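You operate a simulated robot arm through the tools that you are given. There is no shell and no other tool. Be economical: measure what you need, move in short steps, check, and stop when the job is done.

The job below is to be done with a simulated two-armed robot. You get a single attempt, and the scene is never put back.

TASK
Take the 20 MM cartridge from the long bench and put it on top of the white jug with a yellow handle. Take the gauge from the long bench and put it on top of the brown carton there. Put the large bolt on the bottom deck of the wrench trolley. Put the paddle blind with a red handle on the long bench away on the flange bench. Open the outer sliding door. Any order will do.

It is judged by the outcome, as a careful person would: the job done as asked, and still so three seconds after it is handed in. It fails if anything else is knocked over, pushed out of place, dropped, spilled or broken.

THE ROBOT
Two 7-joint arms with two-finger parallel grippers on one trunk, on a base that drives. Base frame: it is fixed to the floor where the robot stands at the start and does not move with it; the origin is under the middle of the robot, x ahead of it, y to its left, z up. Readings come in m, rad, newtons and seconds.
The left shoulder is at the start at [0.04, 0.188, 0.962], the right one opposite. With the tool pointing down near the work surface each hand reaches from about 0.1 to 0.66 m from the robot's upright axis, wherever it stands, measured 20 degrees to its own side. Places, roughly: bottom deck of the wrench trolley [2, 2.1, 0.4]; flange bench [-7.3, -2.4, 0.9]; gauge [0.75, -1.5, 0.5]; large bolt (6x7x17 cm) [0.6, -2.1, 0.7]; outer sliding door [-2.9, -1.6, 1.1]; paddle blind with a red handle (11x21x5 cm) [0.5, -2.9, 0.6]. Payload 3.43 kg a hand.
Tool frame (each hand has its own): the origin (TCP) lies between the finger pads and is the grasp point; the fingertips stand 0.03 m ahead of it; z points along the fingers, y is the line along which they close. Largest opening 0.094 m; finger width 0.028, thickness 0.01; the body of the gripper, 0.05 by 0.096 m, starts 0.055 m behind the TCP.
Orientation is that of the tool frame in the base frame, as a unit quaternion [x, y, z, w]. With the fingers straight down and closing along the base's y, the tool's x points along the base's -x, its y along +y and its z along -z.

THE INTERFACE
- The arms move only by the tool drive_tool. It takes "left_series", "right_series" or both (then of equal length, played together; a hand with none holds still); each is a list of rows, each an object of numbers (a shift or turn left out is 0, a gripper value left out holds the last): "wx", "wy", "wz": the turn, a rotation vector about the tool's x, y, z in units of 45 degrees (1.0 is 45 degrees); "x", "y", "z": the shift along the tool's x, y, z in units of 200 mm (1.0 is 200 mm); "grip": the finger opening in m, from 0 to 0.094. In form: [{"wx": .., "wy": .., "wz": .., "x": .., "y": .., "z": .., "grip": ..}, ...]. A call has 1 to 12 rows; each row is the pose to reach, as a shift and turn from the pose commanded when the call began, along the tool's axes at that moment. A call with a number of a shift or a turn outside -1 to 1 is refused whole. Rows are played at 5 a second. More than 0.05 m and 0.15 rad between two rows, or a gripper value outside its range, and nothing of the call is played. A pose out of reach is approached as far as the arm can. The call stops where the force on the tool passes 40 N (or 10 N more than at its start, if that is more) or the arm is blocked; 0.2 s more then pass. Each finger travels about 0.153 m/s and halts on what it meets, pressing with about 41 N; the grip force reading is that of the motor and also rises with nothing between the fingers. The clock runs only during rows and for 0.2 s after the last one: add rows that repeat a pose to give the fingers time. It gives the time, the measured TCP pose, the force on the tool (base axes), the opening and the grip force at its end, in the units of the frame above (readings bear some noise), with the torque about the TCP (base axes, N m) and any sound that the robot's microphone picked up.
- Cameras (640 x 400 px; columns grow to the right, rows downward): "scene" is now at [0.1285, 0.0156, 1.1219]; the picture's right is [-0.01, -1.00, 0.00], its down [-0.48, 0.01, -0.87] and it looks along [0.87, -0.01, -0.48] (base axes); focal length 214 px, centre (320, 200). "left" rides on the left gripper at [0.076, -0.014, -0.103] in its tool frame; the picture's right is [0.18, 0.98, 0.00], its down [-0.75, 0.14, -0.64] and it looks along [-0.63, 0.12, 0.77] (tool axes); focal length 243 px, centre (320, 200). "right" rides on the right gripper at [0.076, 0.014, -0.102] in its tool frame; the picture's right is [-0.18, 0.98, 0.00], its down [-0.75, -0.14, -0.64] and it looks along [-0.63, -0.12, 0.77] (tool axes); focal length 243 px, centre (320, 200).
- snapshot(camera): a new picture of that camera. The clock stands still meanwhile.
- lift_body(by): slides the trunk up (or, below 0, down) by that many m; the arms and the scene camera ride with it, the base frame stays. It gives what a move gives, with no picture.
- roll_base(legs): drives the robot by 1 to 6 legs, each [ahead, left, turn to the left] in m, m and rad, along the robot's own axes; the way and the turn of a leg run together, so that a leg with both is an arc; at most 1.5 m and 3.142 rad a leg. The arms and the cameras ride along, it lands a little off, and it stops where it bumps. It gives what a move gives.
- aim_head(pan, tilt): turns the head with the scene camera to pan (to the left, within 1.396 rad either way) and tilt (down, from -0.506 to 1.204), counted from straight ahead of the robot. It gives what a move gives.
- pixel_to_xyz(camera, pixels): there is no depth. For up to 12 entries [column, row, z] of the newest picture of that camera ("zoom" is the newest enlarged one), the place [x, y] in the base frame at which the ray of that pixel passes the height z, good to about 0.003 m, but the place of the scene camera against the robot may be out by one fixed shift of up to 0.025 m in any direction. The clock stands still meanwhile.
- zoom(camera, box): a new picture of the part [left, top, right, bottom] of that camera's present view, enlarged. The clock stands still meanwhile.
- hand_in(): hands the job in; it is judged then, once.

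Work in short steps. Measure before you move; look again where a grasp or a placing could have gone wrong, and mend it. You have 110 turns and 100 pictures in all, those below and enlarged ones among them. Open the grippers and draw the arms clear of the work before you hand the job in, unless the task says otherwise.

The tools are called after "Request:" as a command line: name --argument value ..., lists and objects as JSON in quotes. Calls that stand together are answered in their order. drive_tool: Moves the arms, as the interface text tells. Its arguments: {"type":"object","properties":{"left_series":{"type":"array"},"right_series":{"type":"array"}},"required":[]} The other tools are called the same way: lift_body (by) slides the trunk up or down; roll_base (legs) drives the base; aim_head (pan, tilt) turns the head that bears the scene camera; snapshot (camera) takes a picture; pixel_to_xyz (camera, pixels) gives the place at which the rays of pixels pass given heights; zoom (camera, box) takes an enlarged picture of a part of a camera's view; hand_in () hands the job in.

At the start:

```text
t: 0.0
left_tcp_pos: [0.3981, 0.1635, 1.0721]
left_orientation: [-0.007, 1.0, -0.002, 0.026]
left_wrist_force: [0.5, -0.4, 0.0]
left_moment: [0.01, 0.0, 0.01]
left_finger_gap: 0.094
left_grasp_force: 0.0
right_tcp_pos: [0.3798, -0.2496, 1.0888]
right_orientation: [0.008, 1.0, 0.006, 0.019]
right_wrist_force: [71.7, 20.2, 13.3]
right_moment: [0.12, 1.98, -3.96]
right_finger_gap: 0.0943
right_grasp_force: 0.2
trunk travel left (down, up): [-0.175, 0.257]
robot x, y, heading: [-0.001, -0.0009, 0.006]
head pan, tilt: [-0.019, 0.52]
```

scene: 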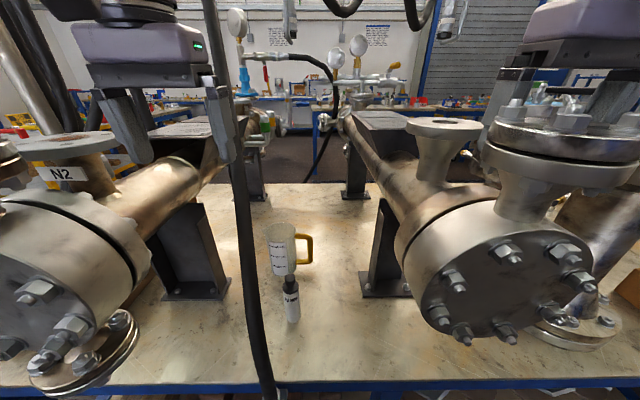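
right: 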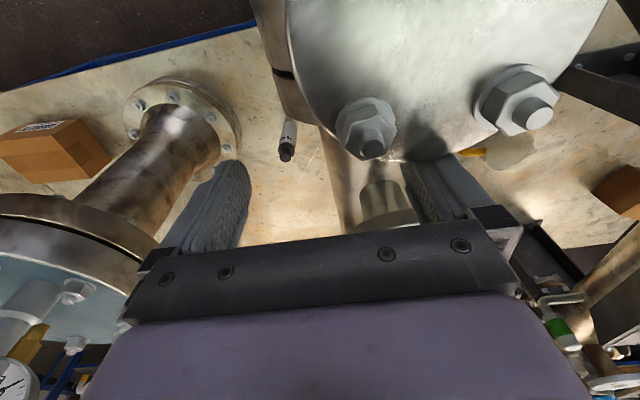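
left: 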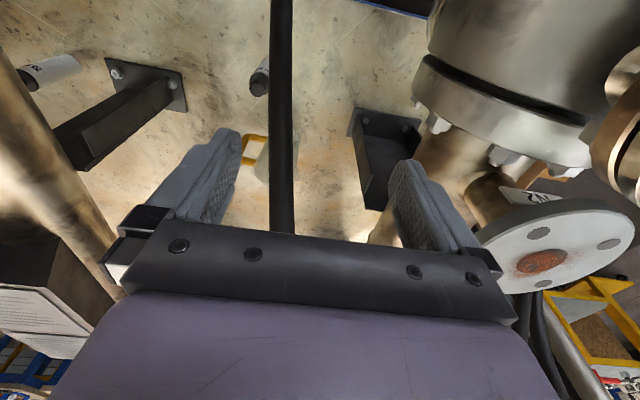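

The right hand already reads about 70 N, so it may be touching the vessel. I look closer at the jug and cartridge area and at the right hand before moving.

Request:
zoom --camera "scene" --box '[220, 200, 380, 340]'

Request:
zoom --camera "scene" --box '[440, 0, 640, 200]'

Request:
aim_head --pan -0.9 --tilt 0.5

Request:
snapshot --camera "scene"

```text
2.86 times, centred on (300, 270) of scene
```

zoom: 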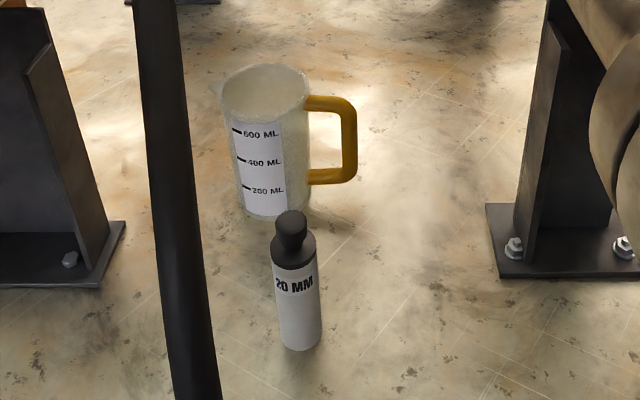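

```text
2.00 times, centred on (540, 100) of scene
```

zoom: 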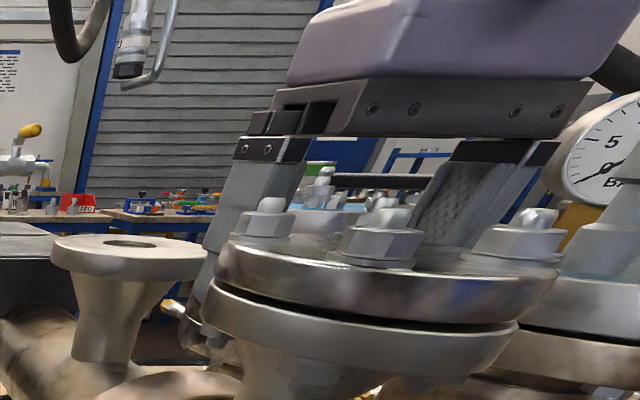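

```text
t: 1.2
left_tcp_pos: [0.3994, 0.164, 1.0739]
left_orientation: [-0.008, 1.0, -0.002, 0.031]
left_wrist_force: [0.1, -0.2, -0.1]
left_moment: [-0.03, -0.06, 0.04]
left_finger_gap: 0.0941
left_grasp_force: 0.0
right_tcp_pos: [0.3811, -0.2501, 1.0873]
right_orientation: [0.007, 1.0, 0.006, 0.018]
right_wrist_force: [0.0, 0.3, 0.6]
right_moment: [0.0, -0.01, 0.02]
right_finger_gap: 0.0939
right_grasp_force: 0.0
trunk travel left (down, up): [-0.175, 0.257]
robot x, y, heading: [0.0006, -0.0018, 0.01]
head pan, tilt: [-0.901, 0.499]
```

```text
94 pictures are left
```

scene: 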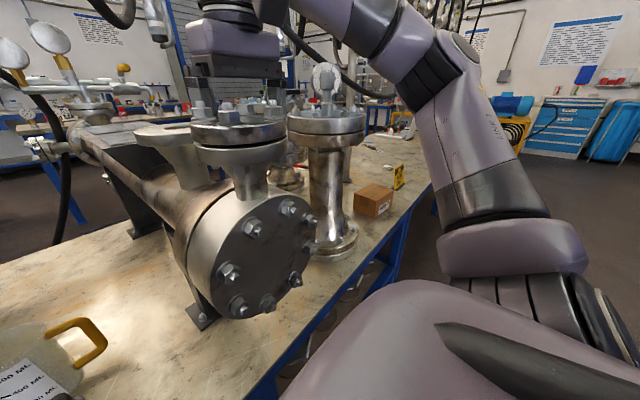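

The force has gone away, so it was a startup transient. The cartridge stands near zoom (298,340) in front of the jug, so I aim the head down at them and measure.

Request:
aim_head --pan 0.0 --tilt 0.8

Request:
snapshot --camera "scene"

```text
t: 2.4
left_tcp_pos: [0.3986, 0.1652, 1.0742]
left_orientation: [-0.007, 1.0, -0.002, 0.029]
left_wrist_force: [-0.9, -0.3, -0.8]
left_moment: [0.01, 0.0, -0.02]
left_finger_gap: 0.094
left_grasp_force: 0.0
right_tcp_pos: [0.3806, -0.2499, 1.0867]
right_orientation: [0.007, 1.0, 0.006, 0.017]
right_wrist_force: [0.3, -0.5, -0.1]
right_moment: [0.0, 0.03, 0.01]
right_finger_gap: 0.0944
right_grasp_force: 0.0
trunk travel left (down, up): [-0.175, 0.257]
robot x, y, heading: [0.0006, -0.0009, 0.009]
head pan, tilt: [0.0, 0.799]
```

```text
93 pictures are left
```

scene: 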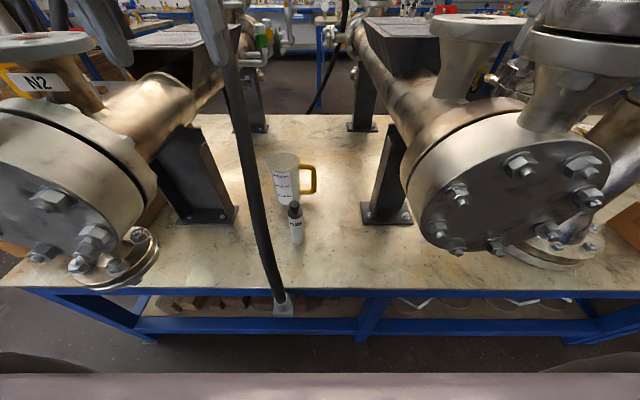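

I measure the cartridge, jug, shackle and bench edge points at bench height, plus the tops.

Request:
pixel_to_xyz --camera "scene" --pixels '[[298, 242, 0.6], [294, 206, 0.72], [285, 203, 0.6], [283, 160, 0.72], [315, 180, 0.68], [284, 300, 0.6], [284, 300, 0.5], [262, 240, 0.7], [225, 80, 0.9], [360, 293, 0.6], [204, 222, 0.6], [387, 222, 0.6]]'

Request:
zoom --camera "scene" --box '[240, 140, 340, 260]'

Request:
zoom --camera "left" --box '[160, 0, 420, 240]'

```text
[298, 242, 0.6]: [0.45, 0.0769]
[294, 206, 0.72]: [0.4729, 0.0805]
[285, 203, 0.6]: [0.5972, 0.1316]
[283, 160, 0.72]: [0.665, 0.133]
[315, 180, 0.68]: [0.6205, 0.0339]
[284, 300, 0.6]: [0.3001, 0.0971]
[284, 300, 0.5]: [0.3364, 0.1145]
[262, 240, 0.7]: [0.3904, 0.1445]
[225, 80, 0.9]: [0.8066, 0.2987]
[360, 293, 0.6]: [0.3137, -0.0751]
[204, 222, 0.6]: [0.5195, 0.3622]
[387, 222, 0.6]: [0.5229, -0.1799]
```

```text
3.33 times, centred on (290, 200) of scene
```

zoom: 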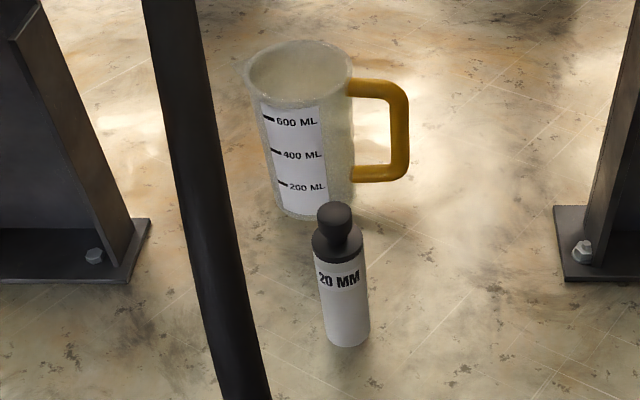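

```text
1.67 times, centred on (290, 120) of left
```

zoom: 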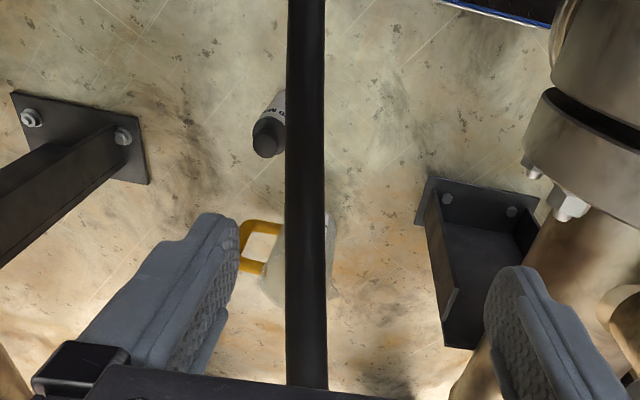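

The cable runs from the shackle near (0.32,0.10) up past the left hand. I look closely at the left hand against the cable, then lift the right hand straight up off the flange bolts.

Request:
drive_tool --right_series '[{"z": -0.2}, {"z": -0.4}, {"z": -0.6}, {"z": -0.6}]'

Request:
aim_head --pan 0.3 --tilt 0.2

Request:
snapshot --camera "scene"

Request:
snapshot --camera "right"

```text
t: 3.4
left_tcp_pos: [0.3996, 0.1638, 1.0738]
left_orientation: [-0.006, 1.0, -0.003, 0.03]
left_wrist_force: [0.2, 0.0, -0.1]
left_moment: [0.02, 0.0, 0.01]
left_finger_gap: 0.0938
left_grasp_force: 0.1
right_tcp_pos: [0.3762, -0.2494, 1.1944]
right_orientation: [0.007, 1.0, 0.007, 0.021]
right_wrist_force: [0.6, -0.4, -0.6]
right_moment: [-0.02, 0.01, 0.01]
right_finger_gap: 0.094
right_grasp_force: 0.0
right hand out of reach, approached as far as the arm can: row 3, 4
trunk travel left (down, up): [-0.175, 0.257]
robot x, y, heading: [-0.0026, -0.003, 0.007]
head pan, tilt: [0.0, 0.799]
```

```text
t: 4.4
left_tcp_pos: [0.4001, 0.1632, 1.0739]
left_orientation: [-0.007, 1.0, -0.002, 0.03]
left_wrist_force: [0.2, 0.2, 0.1]
left_moment: [0.01, 0.0, 0.0]
left_finger_gap: 0.094
left_grasp_force: 0.0
right_tcp_pos: [0.3765, -0.2495, 1.1939]
right_orientation: [0.007, 1.0, 0.007, 0.02]
right_wrist_force: [0.1, -0.1, 0.0]
right_moment: [-0.01, -0.03, 0.01]
right_finger_gap: 0.0939
right_grasp_force: 0.1
trunk travel left (down, up): [-0.175, 0.257]
robot x, y, heading: [-0.0008, -0.0024, 0.008]
head pan, tilt: [0.3, 0.201]
```

```text
90 pictures are left
```

scene: 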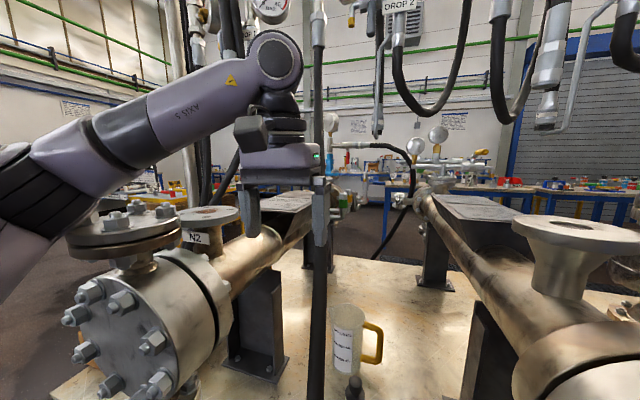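

```text
89 pictures are left
```

right: 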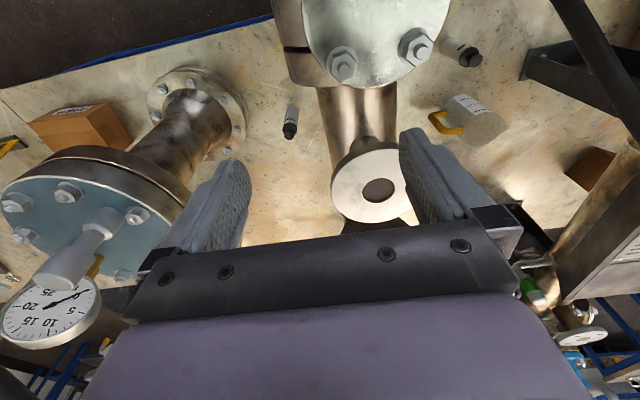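

Request:
zoom --camera "scene" --box '[220, 80, 380, 260]'

Request:
zoom --camera "right" --box '[400, 0, 640, 180]'

```text
2.22 times, centred on (300, 170) of scene
```

zoom: 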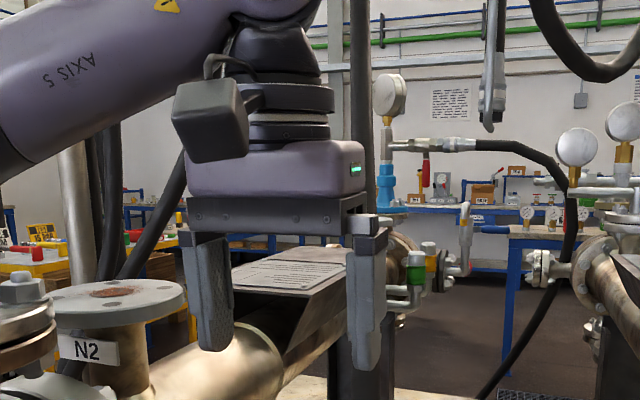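

```text
2.22 times, centred on (520, 90) of right
```

zoom: 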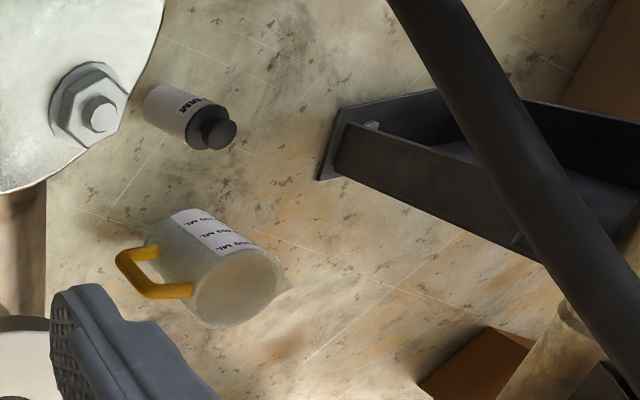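

The cable passes behind the left hand and leans away from the robot as it rises, so I will take the cartridge with the right hand, coming from the right and front at a slant. First I swing the right hand to the middle with a yaw of 45°, staying high.

Request:
drive_tool --right_series '[{"x": 0.08, "y": 0.1, "wz": -0.125}, {"x": 0.16, "y": 0.2, "wz": -0.25}, {"x": 0.24, "y": 0.3, "wz": -0.375}, {"x": 0.32, "y": 0.42, "wz": -0.5}, {"x": 0.4, "y": 0.54, "wz": -0.625}, {"x": 0.45, "y": 0.66, "wz": -0.75}, {"x": 0.45, "y": 0.78, "wz": -0.875}, {"x": 0.45, "y": 0.85, "wz": -1.0}, {"x": 0.45, "y": 0.85, "z": 0.2, "wz": -1.0}, {"x": 0.45, "y": 0.85, "z": 0.4, "wz": -1.0}, {"x": 0.45, "y": 0.85, "z": 0.6, "wz": -1.0}]'

Request:
snapshot --camera "right"

```text
t: 6.8
left_tcp_pos: [0.3996, 0.1636, 1.0746]
left_orientation: [-0.005, 1.0, -0.003, 0.03]
left_wrist_force: [0.3, 0.2, -0.2]
left_moment: [0.01, 0.01, 0.02]
left_finger_gap: 0.0941
left_grasp_force: 0.0
right_tcp_pos: [0.2894, -0.0782, 1.0777]
right_orientation: [-0.375, 0.927, 0.0, 0.02]
right_wrist_force: [0.3, 0.2, 0.3]
right_moment: [-0.01, -0.02, 0.0]
right_finger_gap: 0.0942
right_grasp_force: 0.0
trunk travel left (down, up): [-0.175, 0.257]
robot x, y, heading: [-0.0048, 0.0002, 0.005]
head pan, tilt: [0.3, 0.201]
```

```text
86 pictures are left
```

right: 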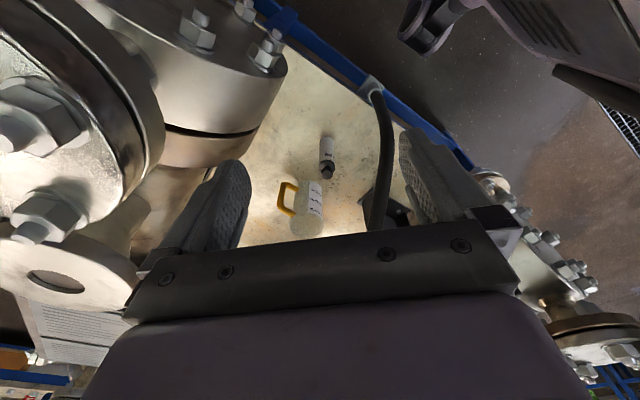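

The jug (305,210) and the cartridge (328,160) are both in view, so I enlarge and measure them.

Request:
zoom --camera "right" --box '[250, 110, 410, 240]'

```text
3.08 times, centred on (330, 175) of right
```

zoom: 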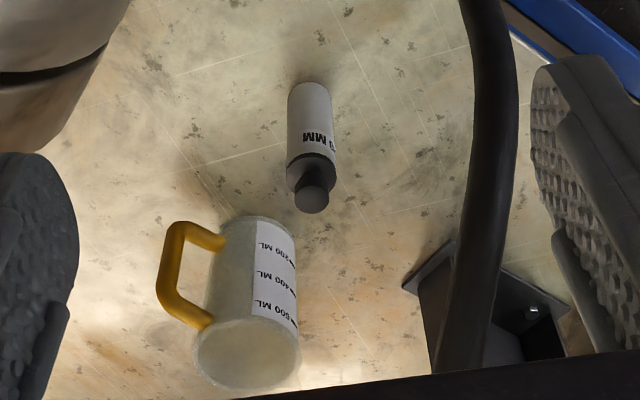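

Request:
pixel_to_xyz --camera "zoom" --pixels '[[311, 97, 0.6], [311, 97, 0.58], [312, 200, 0.7], [312, 200, 0.72], [312, 200, 0.74], [248, 348, 0.7], [248, 348, 0.72], [248, 348, 0.74], [265, 238, 0.6], [195, 340, 0.72], [300, 340, 0.72], [185, 270, 0.66]]'

```text
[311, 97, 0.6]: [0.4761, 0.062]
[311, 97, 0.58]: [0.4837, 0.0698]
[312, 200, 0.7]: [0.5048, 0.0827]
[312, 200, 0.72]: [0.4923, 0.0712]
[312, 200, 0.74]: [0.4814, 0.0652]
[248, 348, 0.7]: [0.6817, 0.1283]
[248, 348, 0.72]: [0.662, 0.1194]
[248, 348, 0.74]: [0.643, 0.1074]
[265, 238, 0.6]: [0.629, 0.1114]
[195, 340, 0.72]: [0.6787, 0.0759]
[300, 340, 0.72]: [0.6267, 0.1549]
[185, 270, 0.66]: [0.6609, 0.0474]
```

The cartridge stands at about (0.478,0.063) with its top near 0.74, and the jug centre is about (0.645,0.11) with its top near 0.74. I tilt the right hand forward 40° while lowering it.

Request:
drive_tool --right_series '[{"x": -0.07, "y": -0.02, "z": 0.16, "wy": -0.15}, {"x": -0.14, "y": -0.05, "z": 0.32, "wy": -0.3}, {"x": -0.21, "y": -0.08, "z": 0.48, "wy": -0.45}, {"x": -0.28, "y": -0.1, "z": 0.64, "wy": -0.6}, {"x": -0.35, "y": -0.13, "z": 0.8, "wy": -0.75}, {"x": -0.42, "y": -0.15, "z": 0.95, "wy": -0.889}, {"x": -0.42, "y": -0.15, "z": 0.95, "wy": -0.889}]'

Request:
snapshot --camera "right"

```text
t: 7.8
left_tcp_pos: [0.3972, 0.1662, 1.0731]
left_orientation: [-0.006, 1.0, -0.005, 0.03]
left_wrist_force: [-0.5, -0.4, -0.1]
left_moment: [0.01, 0.01, 0.0]
left_finger_gap: 0.0943
left_grasp_force: 0.2
right_tcp_pos: [0.3321, -0.0505, 1.0449]
right_orientation: [-0.363, 0.872, 0.056, 0.324]
right_wrist_force: [-0.9, -0.3, 0.1]
right_moment: [-0.01, -0.02, -0.01]
right_finger_gap: 0.094
right_grasp_force: 0.2
trunk travel left (down, up): [-0.175, 0.257]
robot x, y, heading: [0.0003, -0.0017, 0.006]
head pan, tilt: [0.3, 0.201]
stopped in row 4 (right hand): the arm was blocked; the commanded pose is now the measured one
```

```text
84 pictures are left
```

right: 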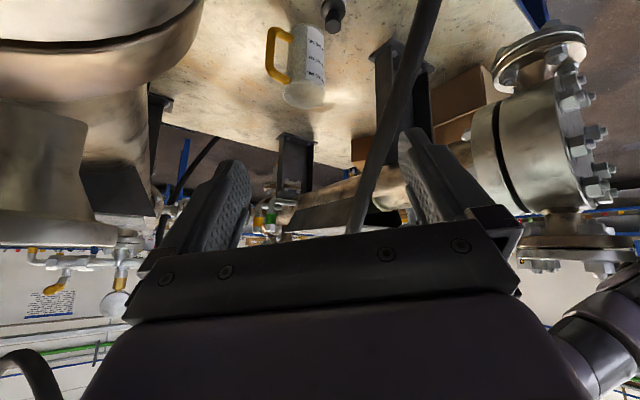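

The hand was blocked although the wrist shows no force, so I look at the right arm to see whether the elbow is touching something.

Request:
aim_head --pan -0.7 --tilt 0.6

Request:
snapshot --camera "scene"

```text
t: 9.0
left_tcp_pos: [0.3975, 0.165, 1.0733]
left_orientation: [-0.007, 1.0, -0.005, 0.03]
left_wrist_force: [0.1, -0.1, -0.1]
left_moment: [0.03, 0.01, -0.01]
left_finger_gap: 0.094
left_grasp_force: 0.0
right_tcp_pos: [0.333, -0.05, 1.042]
right_orientation: [-0.364, 0.873, 0.054, 0.321]
right_wrist_force: [-0.8, 0.3, 0.5]
right_moment: [0.01, 0.03, 0.01]
right_finger_gap: 0.094
right_grasp_force: 0.0
trunk travel left (down, up): [-0.175, 0.257]
robot x, y, heading: [-0.0003, -0.0028, 0.003]
head pan, tilt: [-0.7, 0.6]
```

```text
83 pictures are left
```

scene: 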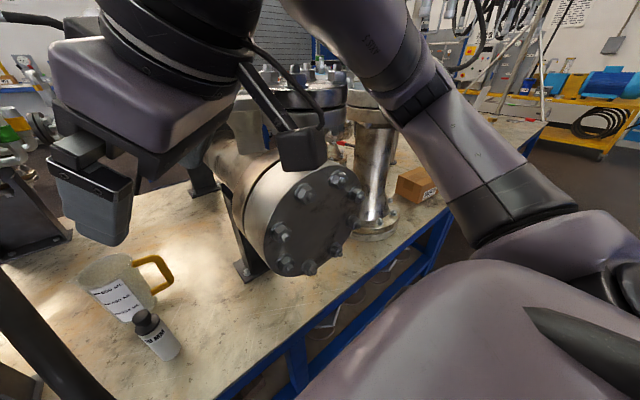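

The wrist looks close to the robot's own head, so I go on forward and down from here, keeping this tilt.

Request:
drive_tool --right_series '[{"x": 0.05, "y": 0.01, "z": 0.17}, {"x": 0.1, "y": 0.03, "z": 0.33}, {"x": 0.16, "y": 0.04, "z": 0.5}, {"x": 0.21, "y": 0.05, "z": 0.66}, {"x": 0.27, "y": 0.07, "z": 0.83}, {"x": 0.32, "y": 0.08, "z": 0.99}, {"x": 0.32, "y": 0.08, "z": 0.99}]'

Request:
snapshot --camera "right"

```text
t: 10.0
left_tcp_pos: [0.3866, 0.1505, 1.0716]
left_orientation: [0.002, 1.0, -0.001, 0.029]
left_wrist_force: [-0.2, -0.6, -0.1]
left_moment: [-0.05, -0.05, -0.02]
left_finger_gap: 0.0939
left_grasp_force: 0.0
right_tcp_pos: [0.337, -0.0286, 1.0359]
right_orientation: [-0.362, 0.803, 0.079, 0.468]
right_wrist_force: [0.7, 0.1, 0.4]
right_moment: [-0.06, 0.03, 0.02]
right_finger_gap: 0.0938
right_grasp_force: 0.2
trunk travel left (down, up): [-0.175, 0.257]
robot x, y, heading: [-0.0045, -0.0, -0.009]
head pan, tilt: [-0.7, 0.6]
stopped in row 4 (right hand): the arm was blocked; the commanded pose is now the measured one
```

```text
82 pictures are left
```

right: 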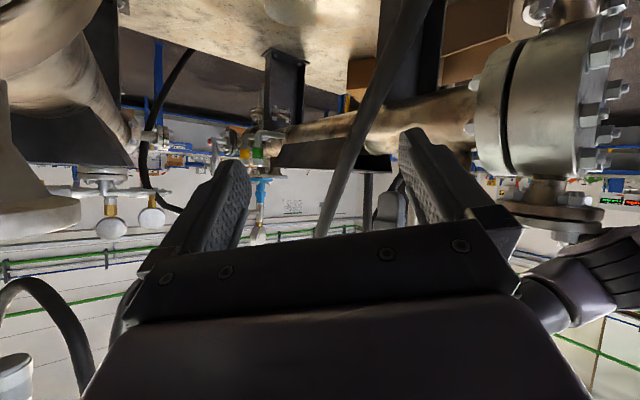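

Still blocked, and the base itself got nudged. I look up to see where the forearm and wrist are touching.

Request:
aim_head --pan -0.5 --tilt 0.0

Request:
snapshot --camera "scene"

Request:
snapshot --camera "left"

```text
t: 11.0
left_tcp_pos: [0.3887, 0.1511, 1.0748]
left_orientation: [0.003, 1.0, 0.001, 0.031]
left_wrist_force: [0.3, 0.2, 0.4]
left_moment: [-0.03, -0.01, 0.01]
left_finger_gap: 0.0942
left_grasp_force: 0.1
right_tcp_pos: [0.3345, -0.0295, 1.035]
right_orientation: [-0.368, 0.801, 0.078, 0.465]
right_wrist_force: [0.3, 0.4, 0.1]
right_moment: [-0.05, -0.02, 0.0]
right_finger_gap: 0.094
right_grasp_force: 0.0
trunk travel left (down, up): [-0.175, 0.257]
robot x, y, heading: [-0.0005, 0.0005, -0.005]
head pan, tilt: [-0.499, 0.0]
```

```text
81 pictures are left
```

scene: 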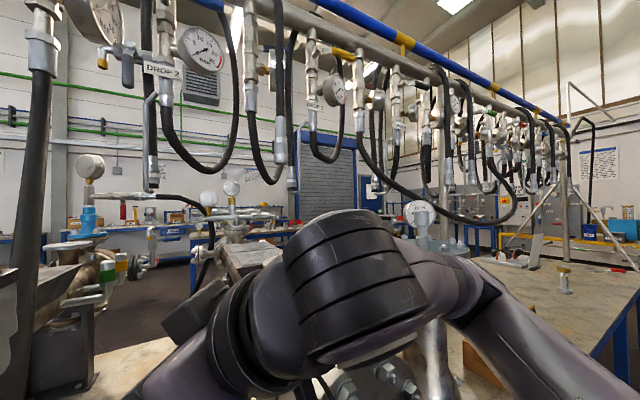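

```text
80 pictures are left
```

left: 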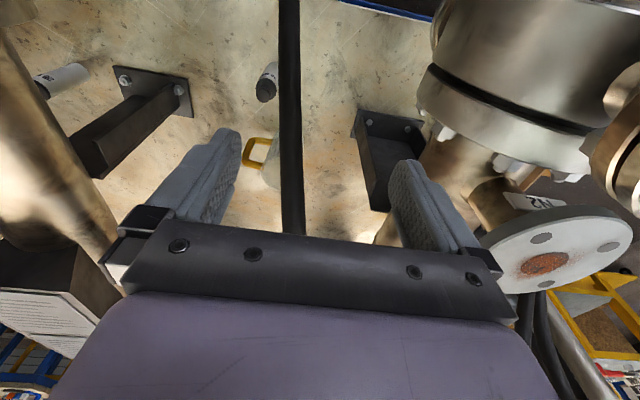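

The right elbow sits against the right vessel. I raise the trunk so the elbows clear the vessels, after drawing the left hand back from the cable.

Request:
drive_tool --left_series '[{"x": 0.2}, {"x": 0.4}, {"x": 0.5}]'

Request:
lift_body --by 0.2

Request:
aim_head --pan -0.3 --tilt 0.7

Request:
snapshot --camera "scene"

```text
t: 11.8
left_tcp_pos: [0.2914, 0.1518, 1.0684]
left_orientation: [0.002, 1.0, 0.001, 0.031]
left_wrist_force: [0.4, 0.8, 0.1]
left_moment: [0.01, -0.01, 0.03]
left_finger_gap: 0.0941
left_grasp_force: 0.1
right_tcp_pos: [0.3335, -0.028, 1.0343]
right_orientation: [-0.368, 0.801, 0.078, 0.466]
right_wrist_force: [0.0, 0.7, 0.7]
right_moment: [0.0, 0.01, 0.01]
right_finger_gap: 0.094
right_grasp_force: 0.0
trunk travel left (down, up): [-0.175, 0.257]
robot x, y, heading: [-0.0018, 0.0016, -0.01]
head pan, tilt: [-0.499, 0.0]
```

```text
t: 12.5
left_tcp_pos: [0.3028, 0.1487, 1.0902]
left_orientation: [0.003, 1.0, 0.002, 0.022]
left_wrist_force: [-0.8, 0.0, 1.4]
left_moment: [0.02, -0.05, -0.01]
left_finger_gap: 0.0939
left_grasp_force: 0.0
right_tcp_pos: [0.3231, -0.033, 1.034]
right_orientation: [-0.404, 0.792, 0.072, 0.451]
right_wrist_force: [0.6, -0.3, 0.3]
right_moment: [0.01, -0.01, 0.01]
right_finger_gap: 0.0939
right_grasp_force: 0.0
trunk travel left (down, up): [-0.2, 0.231]
robot x, y, heading: [-0.0033, -0.0001, -0.005]
head pan, tilt: [-0.499, 0.0]
stopped: the force on the tool passed its limit (the readings are from after the stop); the commanded pose is now the measured one
```

```text
t: 13.6
left_tcp_pos: [0.3029, 0.1468, 1.0907]
left_orientation: [0.002, 1.0, 0.003, 0.023]
left_wrist_force: [0.7, 0.2, -0.5]
left_moment: [-0.01, -0.01, -0.01]
left_finger_gap: 0.0943
left_grasp_force: 0.1
right_tcp_pos: [0.3228, -0.0315, 1.0345]
right_orientation: [-0.405, 0.79, 0.074, 0.454]
right_wrist_force: [-0.7, 0.0, 0.6]
right_moment: [0.04, -0.02, 0.01]
right_finger_gap: 0.0942
right_grasp_force: 0.1
trunk travel left (down, up): [-0.2, 0.231]
robot x, y, heading: [0.0019, 0.0006, -0.011]
head pan, tilt: [-0.3, 0.7]
```

```text
79 pictures are left
```

scene: 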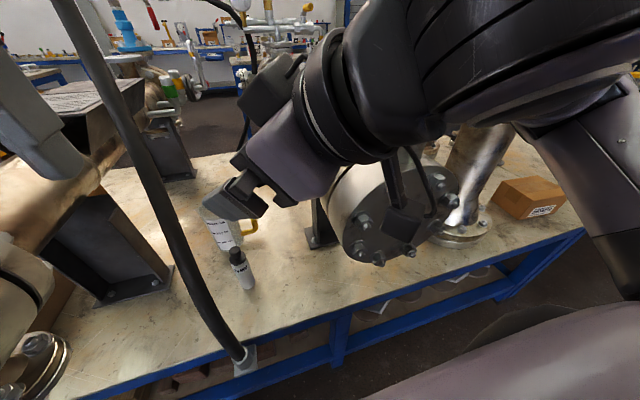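

The lift stopped after 2.5 cm because of force on the right arm. I undo the forward tilt of the right hand (the blocked direction) to free it.

Request:
drive_tool --right_series '[{"wy": 0.16}, {"wy": 0.32}, {"wy": 0.48}, {"wy": 0.64}, {"wy": 0.8}, {"wy": 0.96}, {"wy": 1.0}]'

Request:
aim_head --pan -0.6 --tilt 0.2

Request:
snapshot --camera "scene"

```text
t: 15.4
left_tcp_pos: [0.3094, 0.1448, 1.0863]
left_orientation: [0.007, 1.0, 0.003, 0.02]
left_wrist_force: [-0.9, -1.1, 0.6]
left_moment: [0.14, -0.03, 0.01]
left_finger_gap: 0.0942
left_grasp_force: 0.1
right_tcp_pos: [0.343, -0.0602, 1.0551]
right_orientation: [-0.359, 0.921, -0.073, 0.134]
right_wrist_force: [-0.6, -0.1, -0.4]
right_moment: [-0.04, 0.0, -0.02]
right_finger_gap: 0.0942
right_grasp_force: 0.1
trunk travel left (down, up): [-0.2, 0.231]
robot x, y, heading: [0.0007, -0.0065, -0.014]
head pan, tilt: [-0.3, 0.7]
stopped in row 7 (right hand): the arm was blocked; the commanded pose is now the measured one
```

```text
t: 16.3
left_tcp_pos: [0.3069, 0.144, 1.0886]
left_orientation: [0.005, 1.0, 0.004, 0.021]
left_wrist_force: [-0.3, 0.5, -0.7]
left_moment: [-0.01, -0.02, -0.01]
left_finger_gap: 0.0941
left_grasp_force: 0.1
right_tcp_pos: [0.3432, -0.0606, 1.0533]
right_orientation: [-0.36, 0.92, -0.076, 0.134]
right_wrist_force: [-0.5, -0.2, -0.7]
right_moment: [-0.01, 0.0, 0.0]
right_finger_gap: 0.0938
right_grasp_force: 0.1
trunk travel left (down, up): [-0.2, 0.231]
robot x, y, heading: [-0.001, -0.0046, -0.013]
head pan, tilt: [-0.6, 0.201]
```

```text
78 pictures are left
```

scene: 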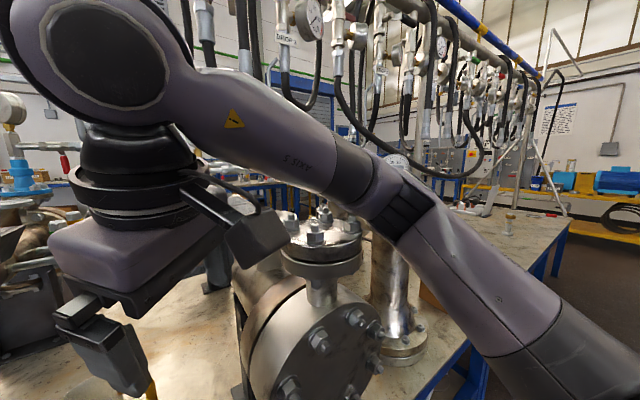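

The right elbow sits close to the right vessel's nozzle, so I back the base straight out by 0.3 m.

Request:
roll_base --legs '[[-0.3, 0, 0]]'

Request:
snapshot --camera "scene"

```text
t: 18.4
left_tcp_pos: [0.0109, 0.1574, 1.0836]
left_orientation: [0.0, 1.0, 0.0, 0.016]
left_wrist_force: [0.6, -0.1, -0.6]
left_moment: [0.0, 0.0, 0.0]
left_finger_gap: 0.0937
left_grasp_force: 0.1
right_tcp_pos: [0.0475, -0.0436, 1.0445]
right_orientation: [-0.372, 0.917, -0.077, 0.121]
right_wrist_force: [1.2, 0.3, -0.6]
right_moment: [0.02, -0.02, 0.01]
right_finger_gap: 0.0938
right_grasp_force: 0.1
trunk travel left (down, up): [-0.2, 0.231]
robot x, y, heading: [-0.3021, 0.0025, -0.004]
head pan, tilt: [-0.6, 0.201]
```

```text
77 pictures are left
```

scene: 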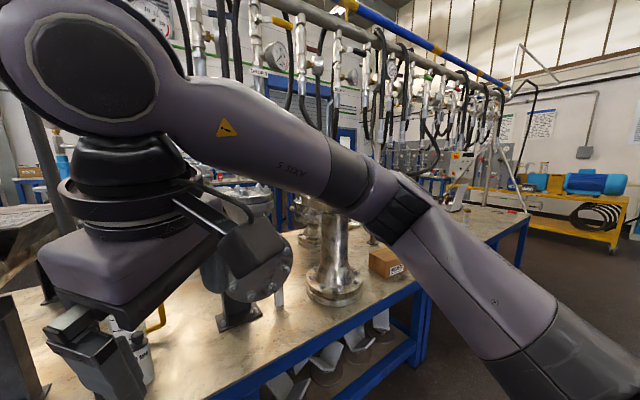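

Clear now. I raise the trunk, and next I look at the work area from this higher place.

Request:
lift_body --by 0.22

Request:
aim_head --pan 0.0 --tilt 0.5

Request:
snapshot --camera "scene"

```text
t: 20.7
left_tcp_pos: [0.0103, 0.1566, 1.3038]
left_orientation: [0.001, 1.0, -0.001, 0.016]
left_wrist_force: [0.5, 0.4, -0.1]
left_moment: [0.0, 0.01, 0.01]
left_finger_gap: 0.0942
left_grasp_force: 0.1
right_tcp_pos: [0.047, -0.0431, 1.2655]
right_orientation: [-0.371, 0.918, -0.078, 0.12]
right_wrist_force: [-0.6, -0.4, -0.7]
right_moment: [0.02, 0.02, 0.03]
right_finger_gap: 0.0938
right_grasp_force: 0.1
trunk travel left (down, up): [-0.42, 0.011]
robot x, y, heading: [-0.3009, -0.0013, -0.006]
head pan, tilt: [-0.6, 0.201]
```

```text
t: 21.7
left_tcp_pos: [0.0106, 0.158, 1.3045]
left_orientation: [0.001, 1.0, -0.001, 0.016]
left_wrist_force: [0.5, 0.5, -0.4]
left_moment: [-0.02, -0.02, -0.01]
left_finger_gap: 0.094
left_grasp_force: 0.1
right_tcp_pos: [0.0464, -0.042, 1.2646]
right_orientation: [-0.372, 0.917, -0.077, 0.12]
right_wrist_force: [0.0, -0.8, 0.3]
right_moment: [0.01, -0.01, -0.04]
right_finger_gap: 0.0938
right_grasp_force: 0.1
trunk travel left (down, up): [-0.42, 0.011]
robot x, y, heading: [-0.3075, 0.0013, -0.001]
head pan, tilt: [0.0, 0.499]
```

```text
76 pictures are left
```

scene: 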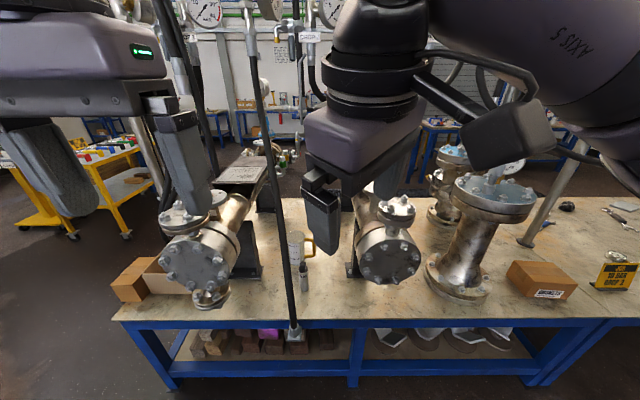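

From here the view is good: the cable runs from (290,330) up to (250,50), and the brown carton is at (542,280). I drive left 0.1 m and forward 0.3 m with the trunk high, so that the right arm works between the vessels.

Request:
roll_base --legs '[[0, 0.1, 0], [0.3, 0, 0]]'

Request:
snapshot --camera "right"

```text
t: 24.5
left_tcp_pos: [0.3116, 0.2498, 1.3041]
left_orientation: [0.003, 1.0, 0.0, 0.016]
left_wrist_force: [0.5, -0.9, 0.2]
left_moment: [-0.01, 0.03, -0.04]
left_finger_gap: 0.0938
left_grasp_force: 0.1
right_tcp_pos: [0.3469, 0.0495, 1.2637]
right_orientation: [-0.37, 0.918, -0.077, 0.121]
right_wrist_force: [-1.2, -1.4, 0.2]
right_moment: [-0.01, 0.03, -0.02]
right_finger_gap: 0.0939
right_grasp_force: 0.0
trunk travel left (down, up): [-0.42, 0.011]
robot x, y, heading: [-0.0037, 0.093, -0.005]
head pan, tilt: [0.0, 0.499]
```

```text
75 pictures are left
```

right: 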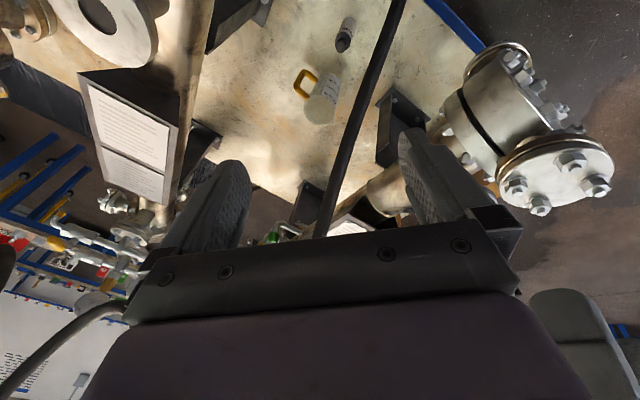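

I lower the right hand in steps and turn it to a 25° lean, with its back toward the robot and to the right, away from the cable.

Request:
drive_tool --right_series '[{"x": 0.03, "y": -0.01, "z": 0.16, "wx": -0.05, "wy": -0.06, "wz": 0.01}, {"x": 0.06, "y": -0.02, "z": 0.32, "wx": -0.1, "wy": -0.12, "wz": 0.02}, {"x": 0.09, "y": -0.03, "z": 0.48, "wx": -0.15, "wy": -0.17, "wz": 0.03}, {"x": 0.12, "y": -0.04, "z": 0.64, "wx": -0.2, "wy": -0.23, "wz": 0.04}, {"x": 0.15, "y": -0.05, "z": 0.8, "wx": -0.25, "wy": -0.29, "wz": 0.05}, {"x": 0.17, "y": -0.06, "z": 0.95, "wx": -0.29, "wy": -0.34, "wz": 0.06}, {"x": 0.17, "y": -0.06, "z": 0.95, "wx": -0.29, "wy": -0.34, "wz": 0.06}]'

Request:
snapshot --camera "right"

```text
t: 26.1
left_tcp_pos: [0.312, 0.2499, 1.3044]
left_orientation: [0.003, 1.0, -0.001, 0.016]
left_wrist_force: [1.2, 0.0, 0.7]
left_moment: [0.0, 0.0, 0.02]
left_finger_gap: 0.0939
left_grasp_force: 0.0
right_tcp_pos: [0.3827, 0.0074, 1.0792]
right_orientation: [-0.368, 0.905, 0.08, 0.201]
right_wrist_force: [0.4, -0.2, -0.5]
right_moment: [0.0, 0.02, 0.01]
right_finger_gap: 0.0943
right_grasp_force: 0.0
trunk travel left (down, up): [-0.42, 0.011]
robot x, y, heading: [-0.0006, 0.0931, -0.008]
head pan, tilt: [0.0, 0.499]
```

```text
74 pictures are left
```

right: 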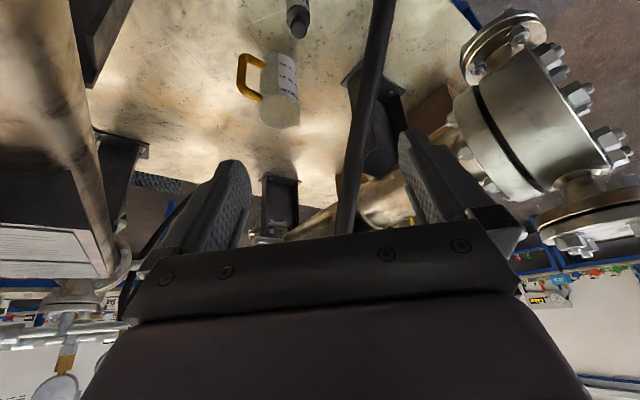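

The orientation is as wanted. I measure the cartridge top (298,28) and jug top (281,110) again from here.

Request:
zoom --camera "right" --box '[220, 0, 340, 140]'

Request:
pixel_to_xyz --camera "right" --pixels '[[299, 30, 0.74], [295, 3, 0.68], [281, 112, 0.74], [281, 112, 0.73], [276, 62, 0.6]]'

```text
2.86 times, centred on (280, 70) of right
```

zoom: 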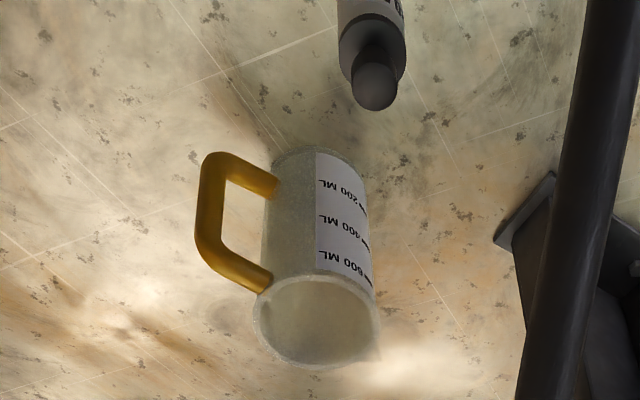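

```text
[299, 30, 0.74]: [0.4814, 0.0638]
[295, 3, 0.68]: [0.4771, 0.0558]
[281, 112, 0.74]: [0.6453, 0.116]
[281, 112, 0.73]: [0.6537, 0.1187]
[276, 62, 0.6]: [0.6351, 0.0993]
```

The cartridge axis is at about (0.480,0.062). I go two thirds of the way to the pre-grasp point.

Request:
drive_tool --right_series '[{"x": 0.05, "y": -0.02, "z": 0.17}, {"x": 0.09, "y": -0.03, "z": 0.34}, {"x": 0.14, "y": -0.05, "z": 0.5}, {"x": 0.18, "y": -0.06, "z": 0.67}, {"x": 0.23, "y": -0.08, "z": 0.84}, {"x": 0.27, "y": -0.09, "z": 1.0}, {"x": 0.27, "y": -0.09, "z": 1.0}]'

Request:
snapshot --camera "scene"

Request:
snapshot --camera "right"

```text
t: 27.3
left_tcp_pos: [0.301, 0.2526, 1.3044]
left_orientation: [0.004, 1.0, -0.004, 0.021]
left_wrist_force: [0.9, -0.1, -0.2]
left_moment: [0.0, 0.02, 0.0]
left_finger_gap: 0.0939
left_grasp_force: 0.0
right_tcp_pos: [0.4606, 0.0132, 1.0047]
right_orientation: [-0.362, 0.881, 0.042, 0.302]
right_wrist_force: [0.9, 0.6, 0.5]
right_moment: [0.02, -0.02, 0.01]
right_finger_gap: 0.0941
right_grasp_force: 0.0
trunk travel left (down, up): [-0.42, 0.011]
robot x, y, heading: [-0.0045, 0.0934, -0.014]
head pan, tilt: [0.0, 0.499]
stopped in row 6 (right hand): the arm was blocked; the commanded pose is now the measured one
```

```text
72 pictures are left
```

scene: 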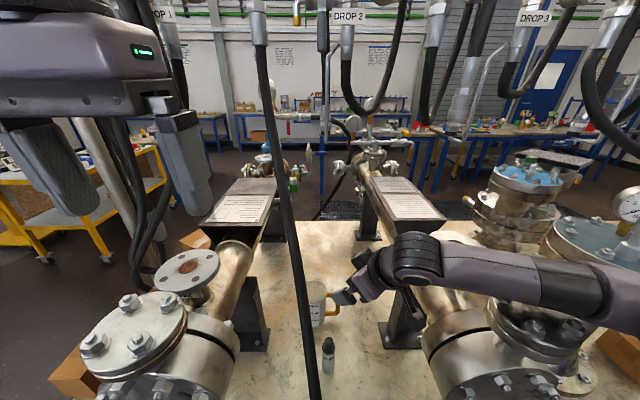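

```text
71 pictures are left
```

right: 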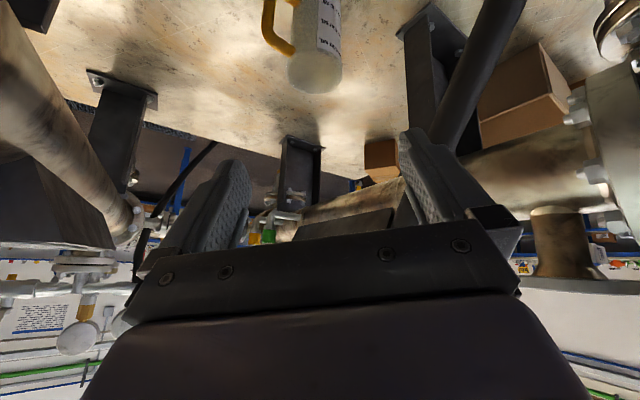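

The scene shows the right forearm lying on the right vessel's nozzle, because the elbow swings out to the right. The left arm with the robot turned left would keep its elbow over free floor, so I lift the right hand out and back off.

Request:
drive_tool --right_series '[{"x": -0.04, "y": 0.03, "z": -0.16}, {"x": -0.08, "y": 0.06, "z": -0.32}, {"x": -0.12, "y": 0.1, "z": -0.48}, {"x": -0.16, "y": 0.13, "z": -0.64}, {"x": -0.2, "y": 0.16, "z": -0.81}, {"x": -0.2, "y": 0.16, "z": -0.81}]'

Request:
roll_base --legs '[[-0.4, 0, 0]]'

Request:
snapshot --camera "scene"

```text
t: 28.7
left_tcp_pos: [0.312, 0.2488, 1.3046]
left_orientation: [0.004, 1.0, -0.001, 0.016]
left_wrist_force: [-0.8, -1.2, 0.5]
left_moment: [-0.01, -0.01, -0.01]
left_finger_gap: 0.0939
left_grasp_force: 0.0
right_tcp_pos: [0.3864, 0.0105, 1.1459]
right_orientation: [-0.364, 0.884, 0.048, 0.289]
right_wrist_force: [0.7, 0.8, -0.3]
right_moment: [0.02, 0.0, -0.03]
right_finger_gap: 0.0938
right_grasp_force: 0.0
trunk travel left (down, up): [-0.42, 0.011]
robot x, y, heading: [-0.0015, 0.0924, -0.005]
head pan, tilt: [0.0, 0.499]
```

```text
t: 31.1
left_tcp_pos: [-0.0782, 0.2527, 1.304]
left_orientation: [0.006, 1.0, -0.001, 0.016]
left_wrist_force: [0.2, 0.4, 0.1]
left_moment: [0.01, -0.01, 0.0]
left_finger_gap: 0.094
left_grasp_force: 0.1
right_tcp_pos: [-0.0027, 0.0135, 1.1475]
right_orientation: [-0.362, 0.885, 0.048, 0.289]
right_wrist_force: [-0.3, -0.3, 0.0]
right_moment: [-0.01, -0.02, 0.02]
right_finger_gap: 0.094
right_grasp_force: 0.0
trunk travel left (down, up): [-0.42, 0.011]
robot x, y, heading: [-0.3937, 0.1005, -0.017]
head pan, tilt: [0.0, 0.499]
```

```text
70 pictures are left
```

scene: 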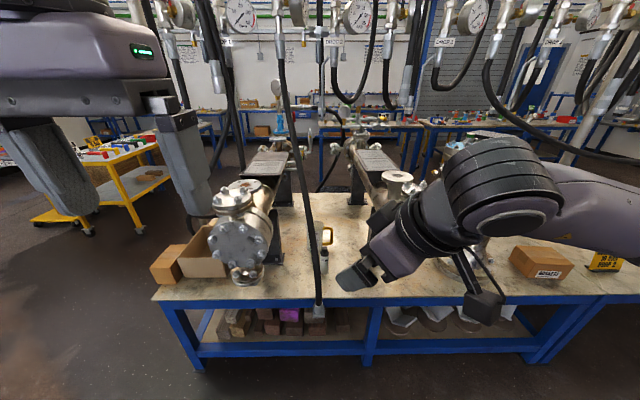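

Before turning I tuck the right hand high and close, straightening it as it rises.

Request:
drive_tool --right_series '[{"x": 0.01, "y": -0.03, "z": -0.15, "wy": 0.13}, {"x": 0.02, "y": -0.05, "z": -0.3, "wy": 0.26}, {"x": 0.04, "y": -0.07, "z": -0.45, "wy": 0.39}, {"x": 0.05, "y": -0.1, "z": -0.6, "wy": 0.52}, {"x": 0.06, "y": -0.12, "z": -0.75, "wy": 0.65}, {"x": 0.08, "y": -0.15, "z": -0.9, "wy": 0.76}, {"x": 0.08, "y": -0.15, "z": -0.9, "wy": 0.76}]'

```text
t: 32.7
left_tcp_pos: [-0.0767, 0.2519, 1.3044]
left_orientation: [0.005, 1.0, -0.001, 0.015]
left_wrist_force: [-0.1, 1.0, -0.2]
left_moment: [-0.02, 0.05, -0.01]
left_finger_gap: 0.0939
left_grasp_force: 0.1
right_tcp_pos: [-0.0771, -0.0671, 1.289]
right_orientation: [-0.36, 0.931, -0.06, 0.015]
right_wrist_force: [0.4, 0.4, 0.2]
right_moment: [0.0, -0.02, -0.02]
right_finger_gap: 0.0942
right_grasp_force: 0.1
trunk travel left (down, up): [-0.42, 0.011]
robot x, y, heading: [-0.3973, 0.0997, -0.013]
head pan, tilt: [0.0, 0.499]
```

Request:
drive_tool --right_series '[{"x": 0.1, "y": -0.06, "z": -0.09, "wz": 0.13}, {"x": 0.2, "y": -0.11, "z": -0.17, "wz": 0.26}, {"x": 0.3, "y": -0.17, "z": -0.26, "wz": 0.39}, {"x": 0.4, "y": -0.22, "z": -0.34, "wz": 0.52}, {"x": 0.5, "y": -0.28, "z": -0.43, "wz": 0.65}, {"x": 0.6, "y": -0.34, "z": -0.52, "wz": 0.78}, {"x": 0.7, "y": -0.39, "z": -0.6, "wz": 0.9}, {"x": 0.7, "y": -0.39, "z": -0.6, "wz": 0.9}]'

Request:
aim_head --pan -0.7 --tilt 0.3

Request:
snapshot --camera "scene"

```text
t: 34.5
left_tcp_pos: [-0.0779, 0.2515, 1.3041]
left_orientation: [0.006, 1.0, -0.002, 0.016]
left_wrist_force: [-0.5, -0.6, 0.1]
left_moment: [0.0, -0.03, -0.02]
left_finger_gap: 0.0942
left_grasp_force: 0.2
right_tcp_pos: [-0.1016, -0.1754, 1.3781]
right_orientation: [-0.015, 0.998, -0.051, 0.035]
right_wrist_force: [-0.3, 0.1, 0.2]
right_moment: [0.04, -0.01, 0.0]
right_finger_gap: 0.0941
right_grasp_force: 0.0
right hand out of reach, approached as far as the arm can: row 5, 6, 7, 8
trunk travel left (down, up): [-0.42, 0.011]
robot x, y, heading: [-0.3946, 0.0966, -0.012]
head pan, tilt: [0.0, 0.499]
```

```text
t: 35.6
left_tcp_pos: [-0.0773, 0.2518, 1.3042]
left_orientation: [0.005, 1.0, -0.002, 0.015]
left_wrist_force: [0.4, 0.1, -0.2]
left_moment: [0.04, 0.02, -0.03]
left_finger_gap: 0.0937
left_grasp_force: 0.1
right_tcp_pos: [-0.1021, -0.1754, 1.3781]
right_orientation: [-0.015, 0.998, -0.051, 0.035]
right_wrist_force: [-0.2, 1.3, 0.3]
right_moment: [-0.02, 0.0, 0.02]
right_finger_gap: 0.0939
right_grasp_force: 0.1
trunk travel left (down, up): [-0.42, 0.011]
robot x, y, heading: [-0.3911, 0.096, -0.015]
head pan, tilt: [-0.7, 0.3]
```

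```text
69 pictures are left
```

scene: 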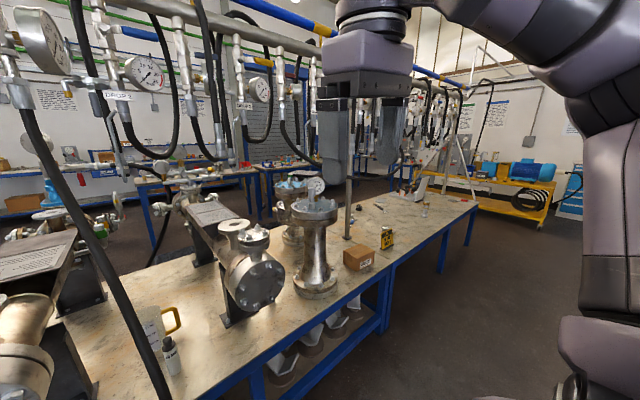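

The right arm is tucked well above everything. I now move the robot to about (0.04,-0.20), heading 25° left, so that the left hand can go in.

Request:
roll_base --legs '[[0, -0.3, 0], [0, 0, 0.45], [0.39, -0.182, 0]]'

Request:
aim_head --pan 0.0 --tilt 0.8

Request:
snapshot --camera "scene"

Request:
snapshot --camera "left"

```text
t: 41.1
left_tcp_pos: [0.2421, 0.0584, 1.3033]
left_orientation: [-0.214, 0.977, 0.002, 0.016]
left_wrist_force: [-0.1, 0.1, -0.8]
left_moment: [0.06, 0.0, 0.0]
left_finger_gap: 0.0937
left_grasp_force: 0.0
right_tcp_pos: [0.405, -0.3376, 1.3775]
right_orientation: [-0.233, 0.97, -0.041, 0.046]
right_wrist_force: [0.2, 0.3, -0.7]
right_moment: [0.04, 0.01, 0.03]
right_finger_gap: 0.094
right_grasp_force: 0.0
trunk travel left (down, up): [-0.42, 0.011]
robot x, y, heading: [0.0227, -0.2135, 0.43]
head pan, tilt: [-0.7, 0.3]
```

```text
t: 42.2
left_tcp_pos: [0.2416, 0.0585, 1.3036]
left_orientation: [-0.213, 0.977, 0.003, 0.015]
left_wrist_force: [-0.5, 0.2, 0.1]
left_moment: [0.01, -0.01, -0.02]
left_finger_gap: 0.094
left_grasp_force: 0.0
right_tcp_pos: [0.4038, -0.3378, 1.3767]
right_orientation: [-0.233, 0.971, -0.042, 0.046]
right_wrist_force: [0.5, -0.1, -0.2]
right_moment: [-0.01, 0.01, -0.01]
right_finger_gap: 0.094
right_grasp_force: 0.1
trunk travel left (down, up): [-0.42, 0.011]
robot x, y, heading: [0.0214, -0.2142, 0.428]
head pan, tilt: [0.0, 0.799]
```

```text
68 pictures are left
```

scene: 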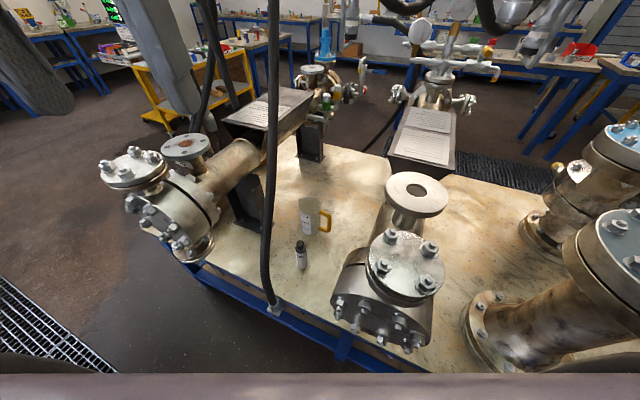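

```text
67 pictures are left
```

left: 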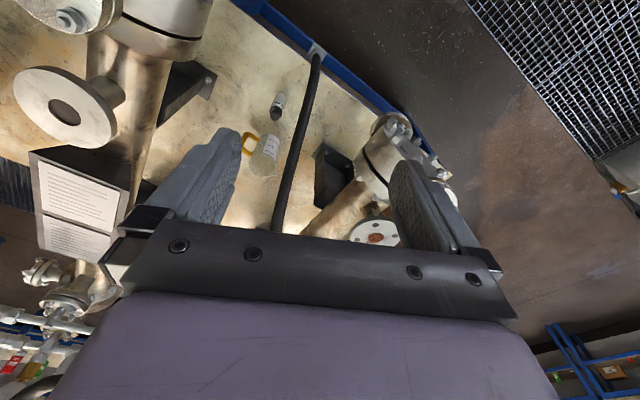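

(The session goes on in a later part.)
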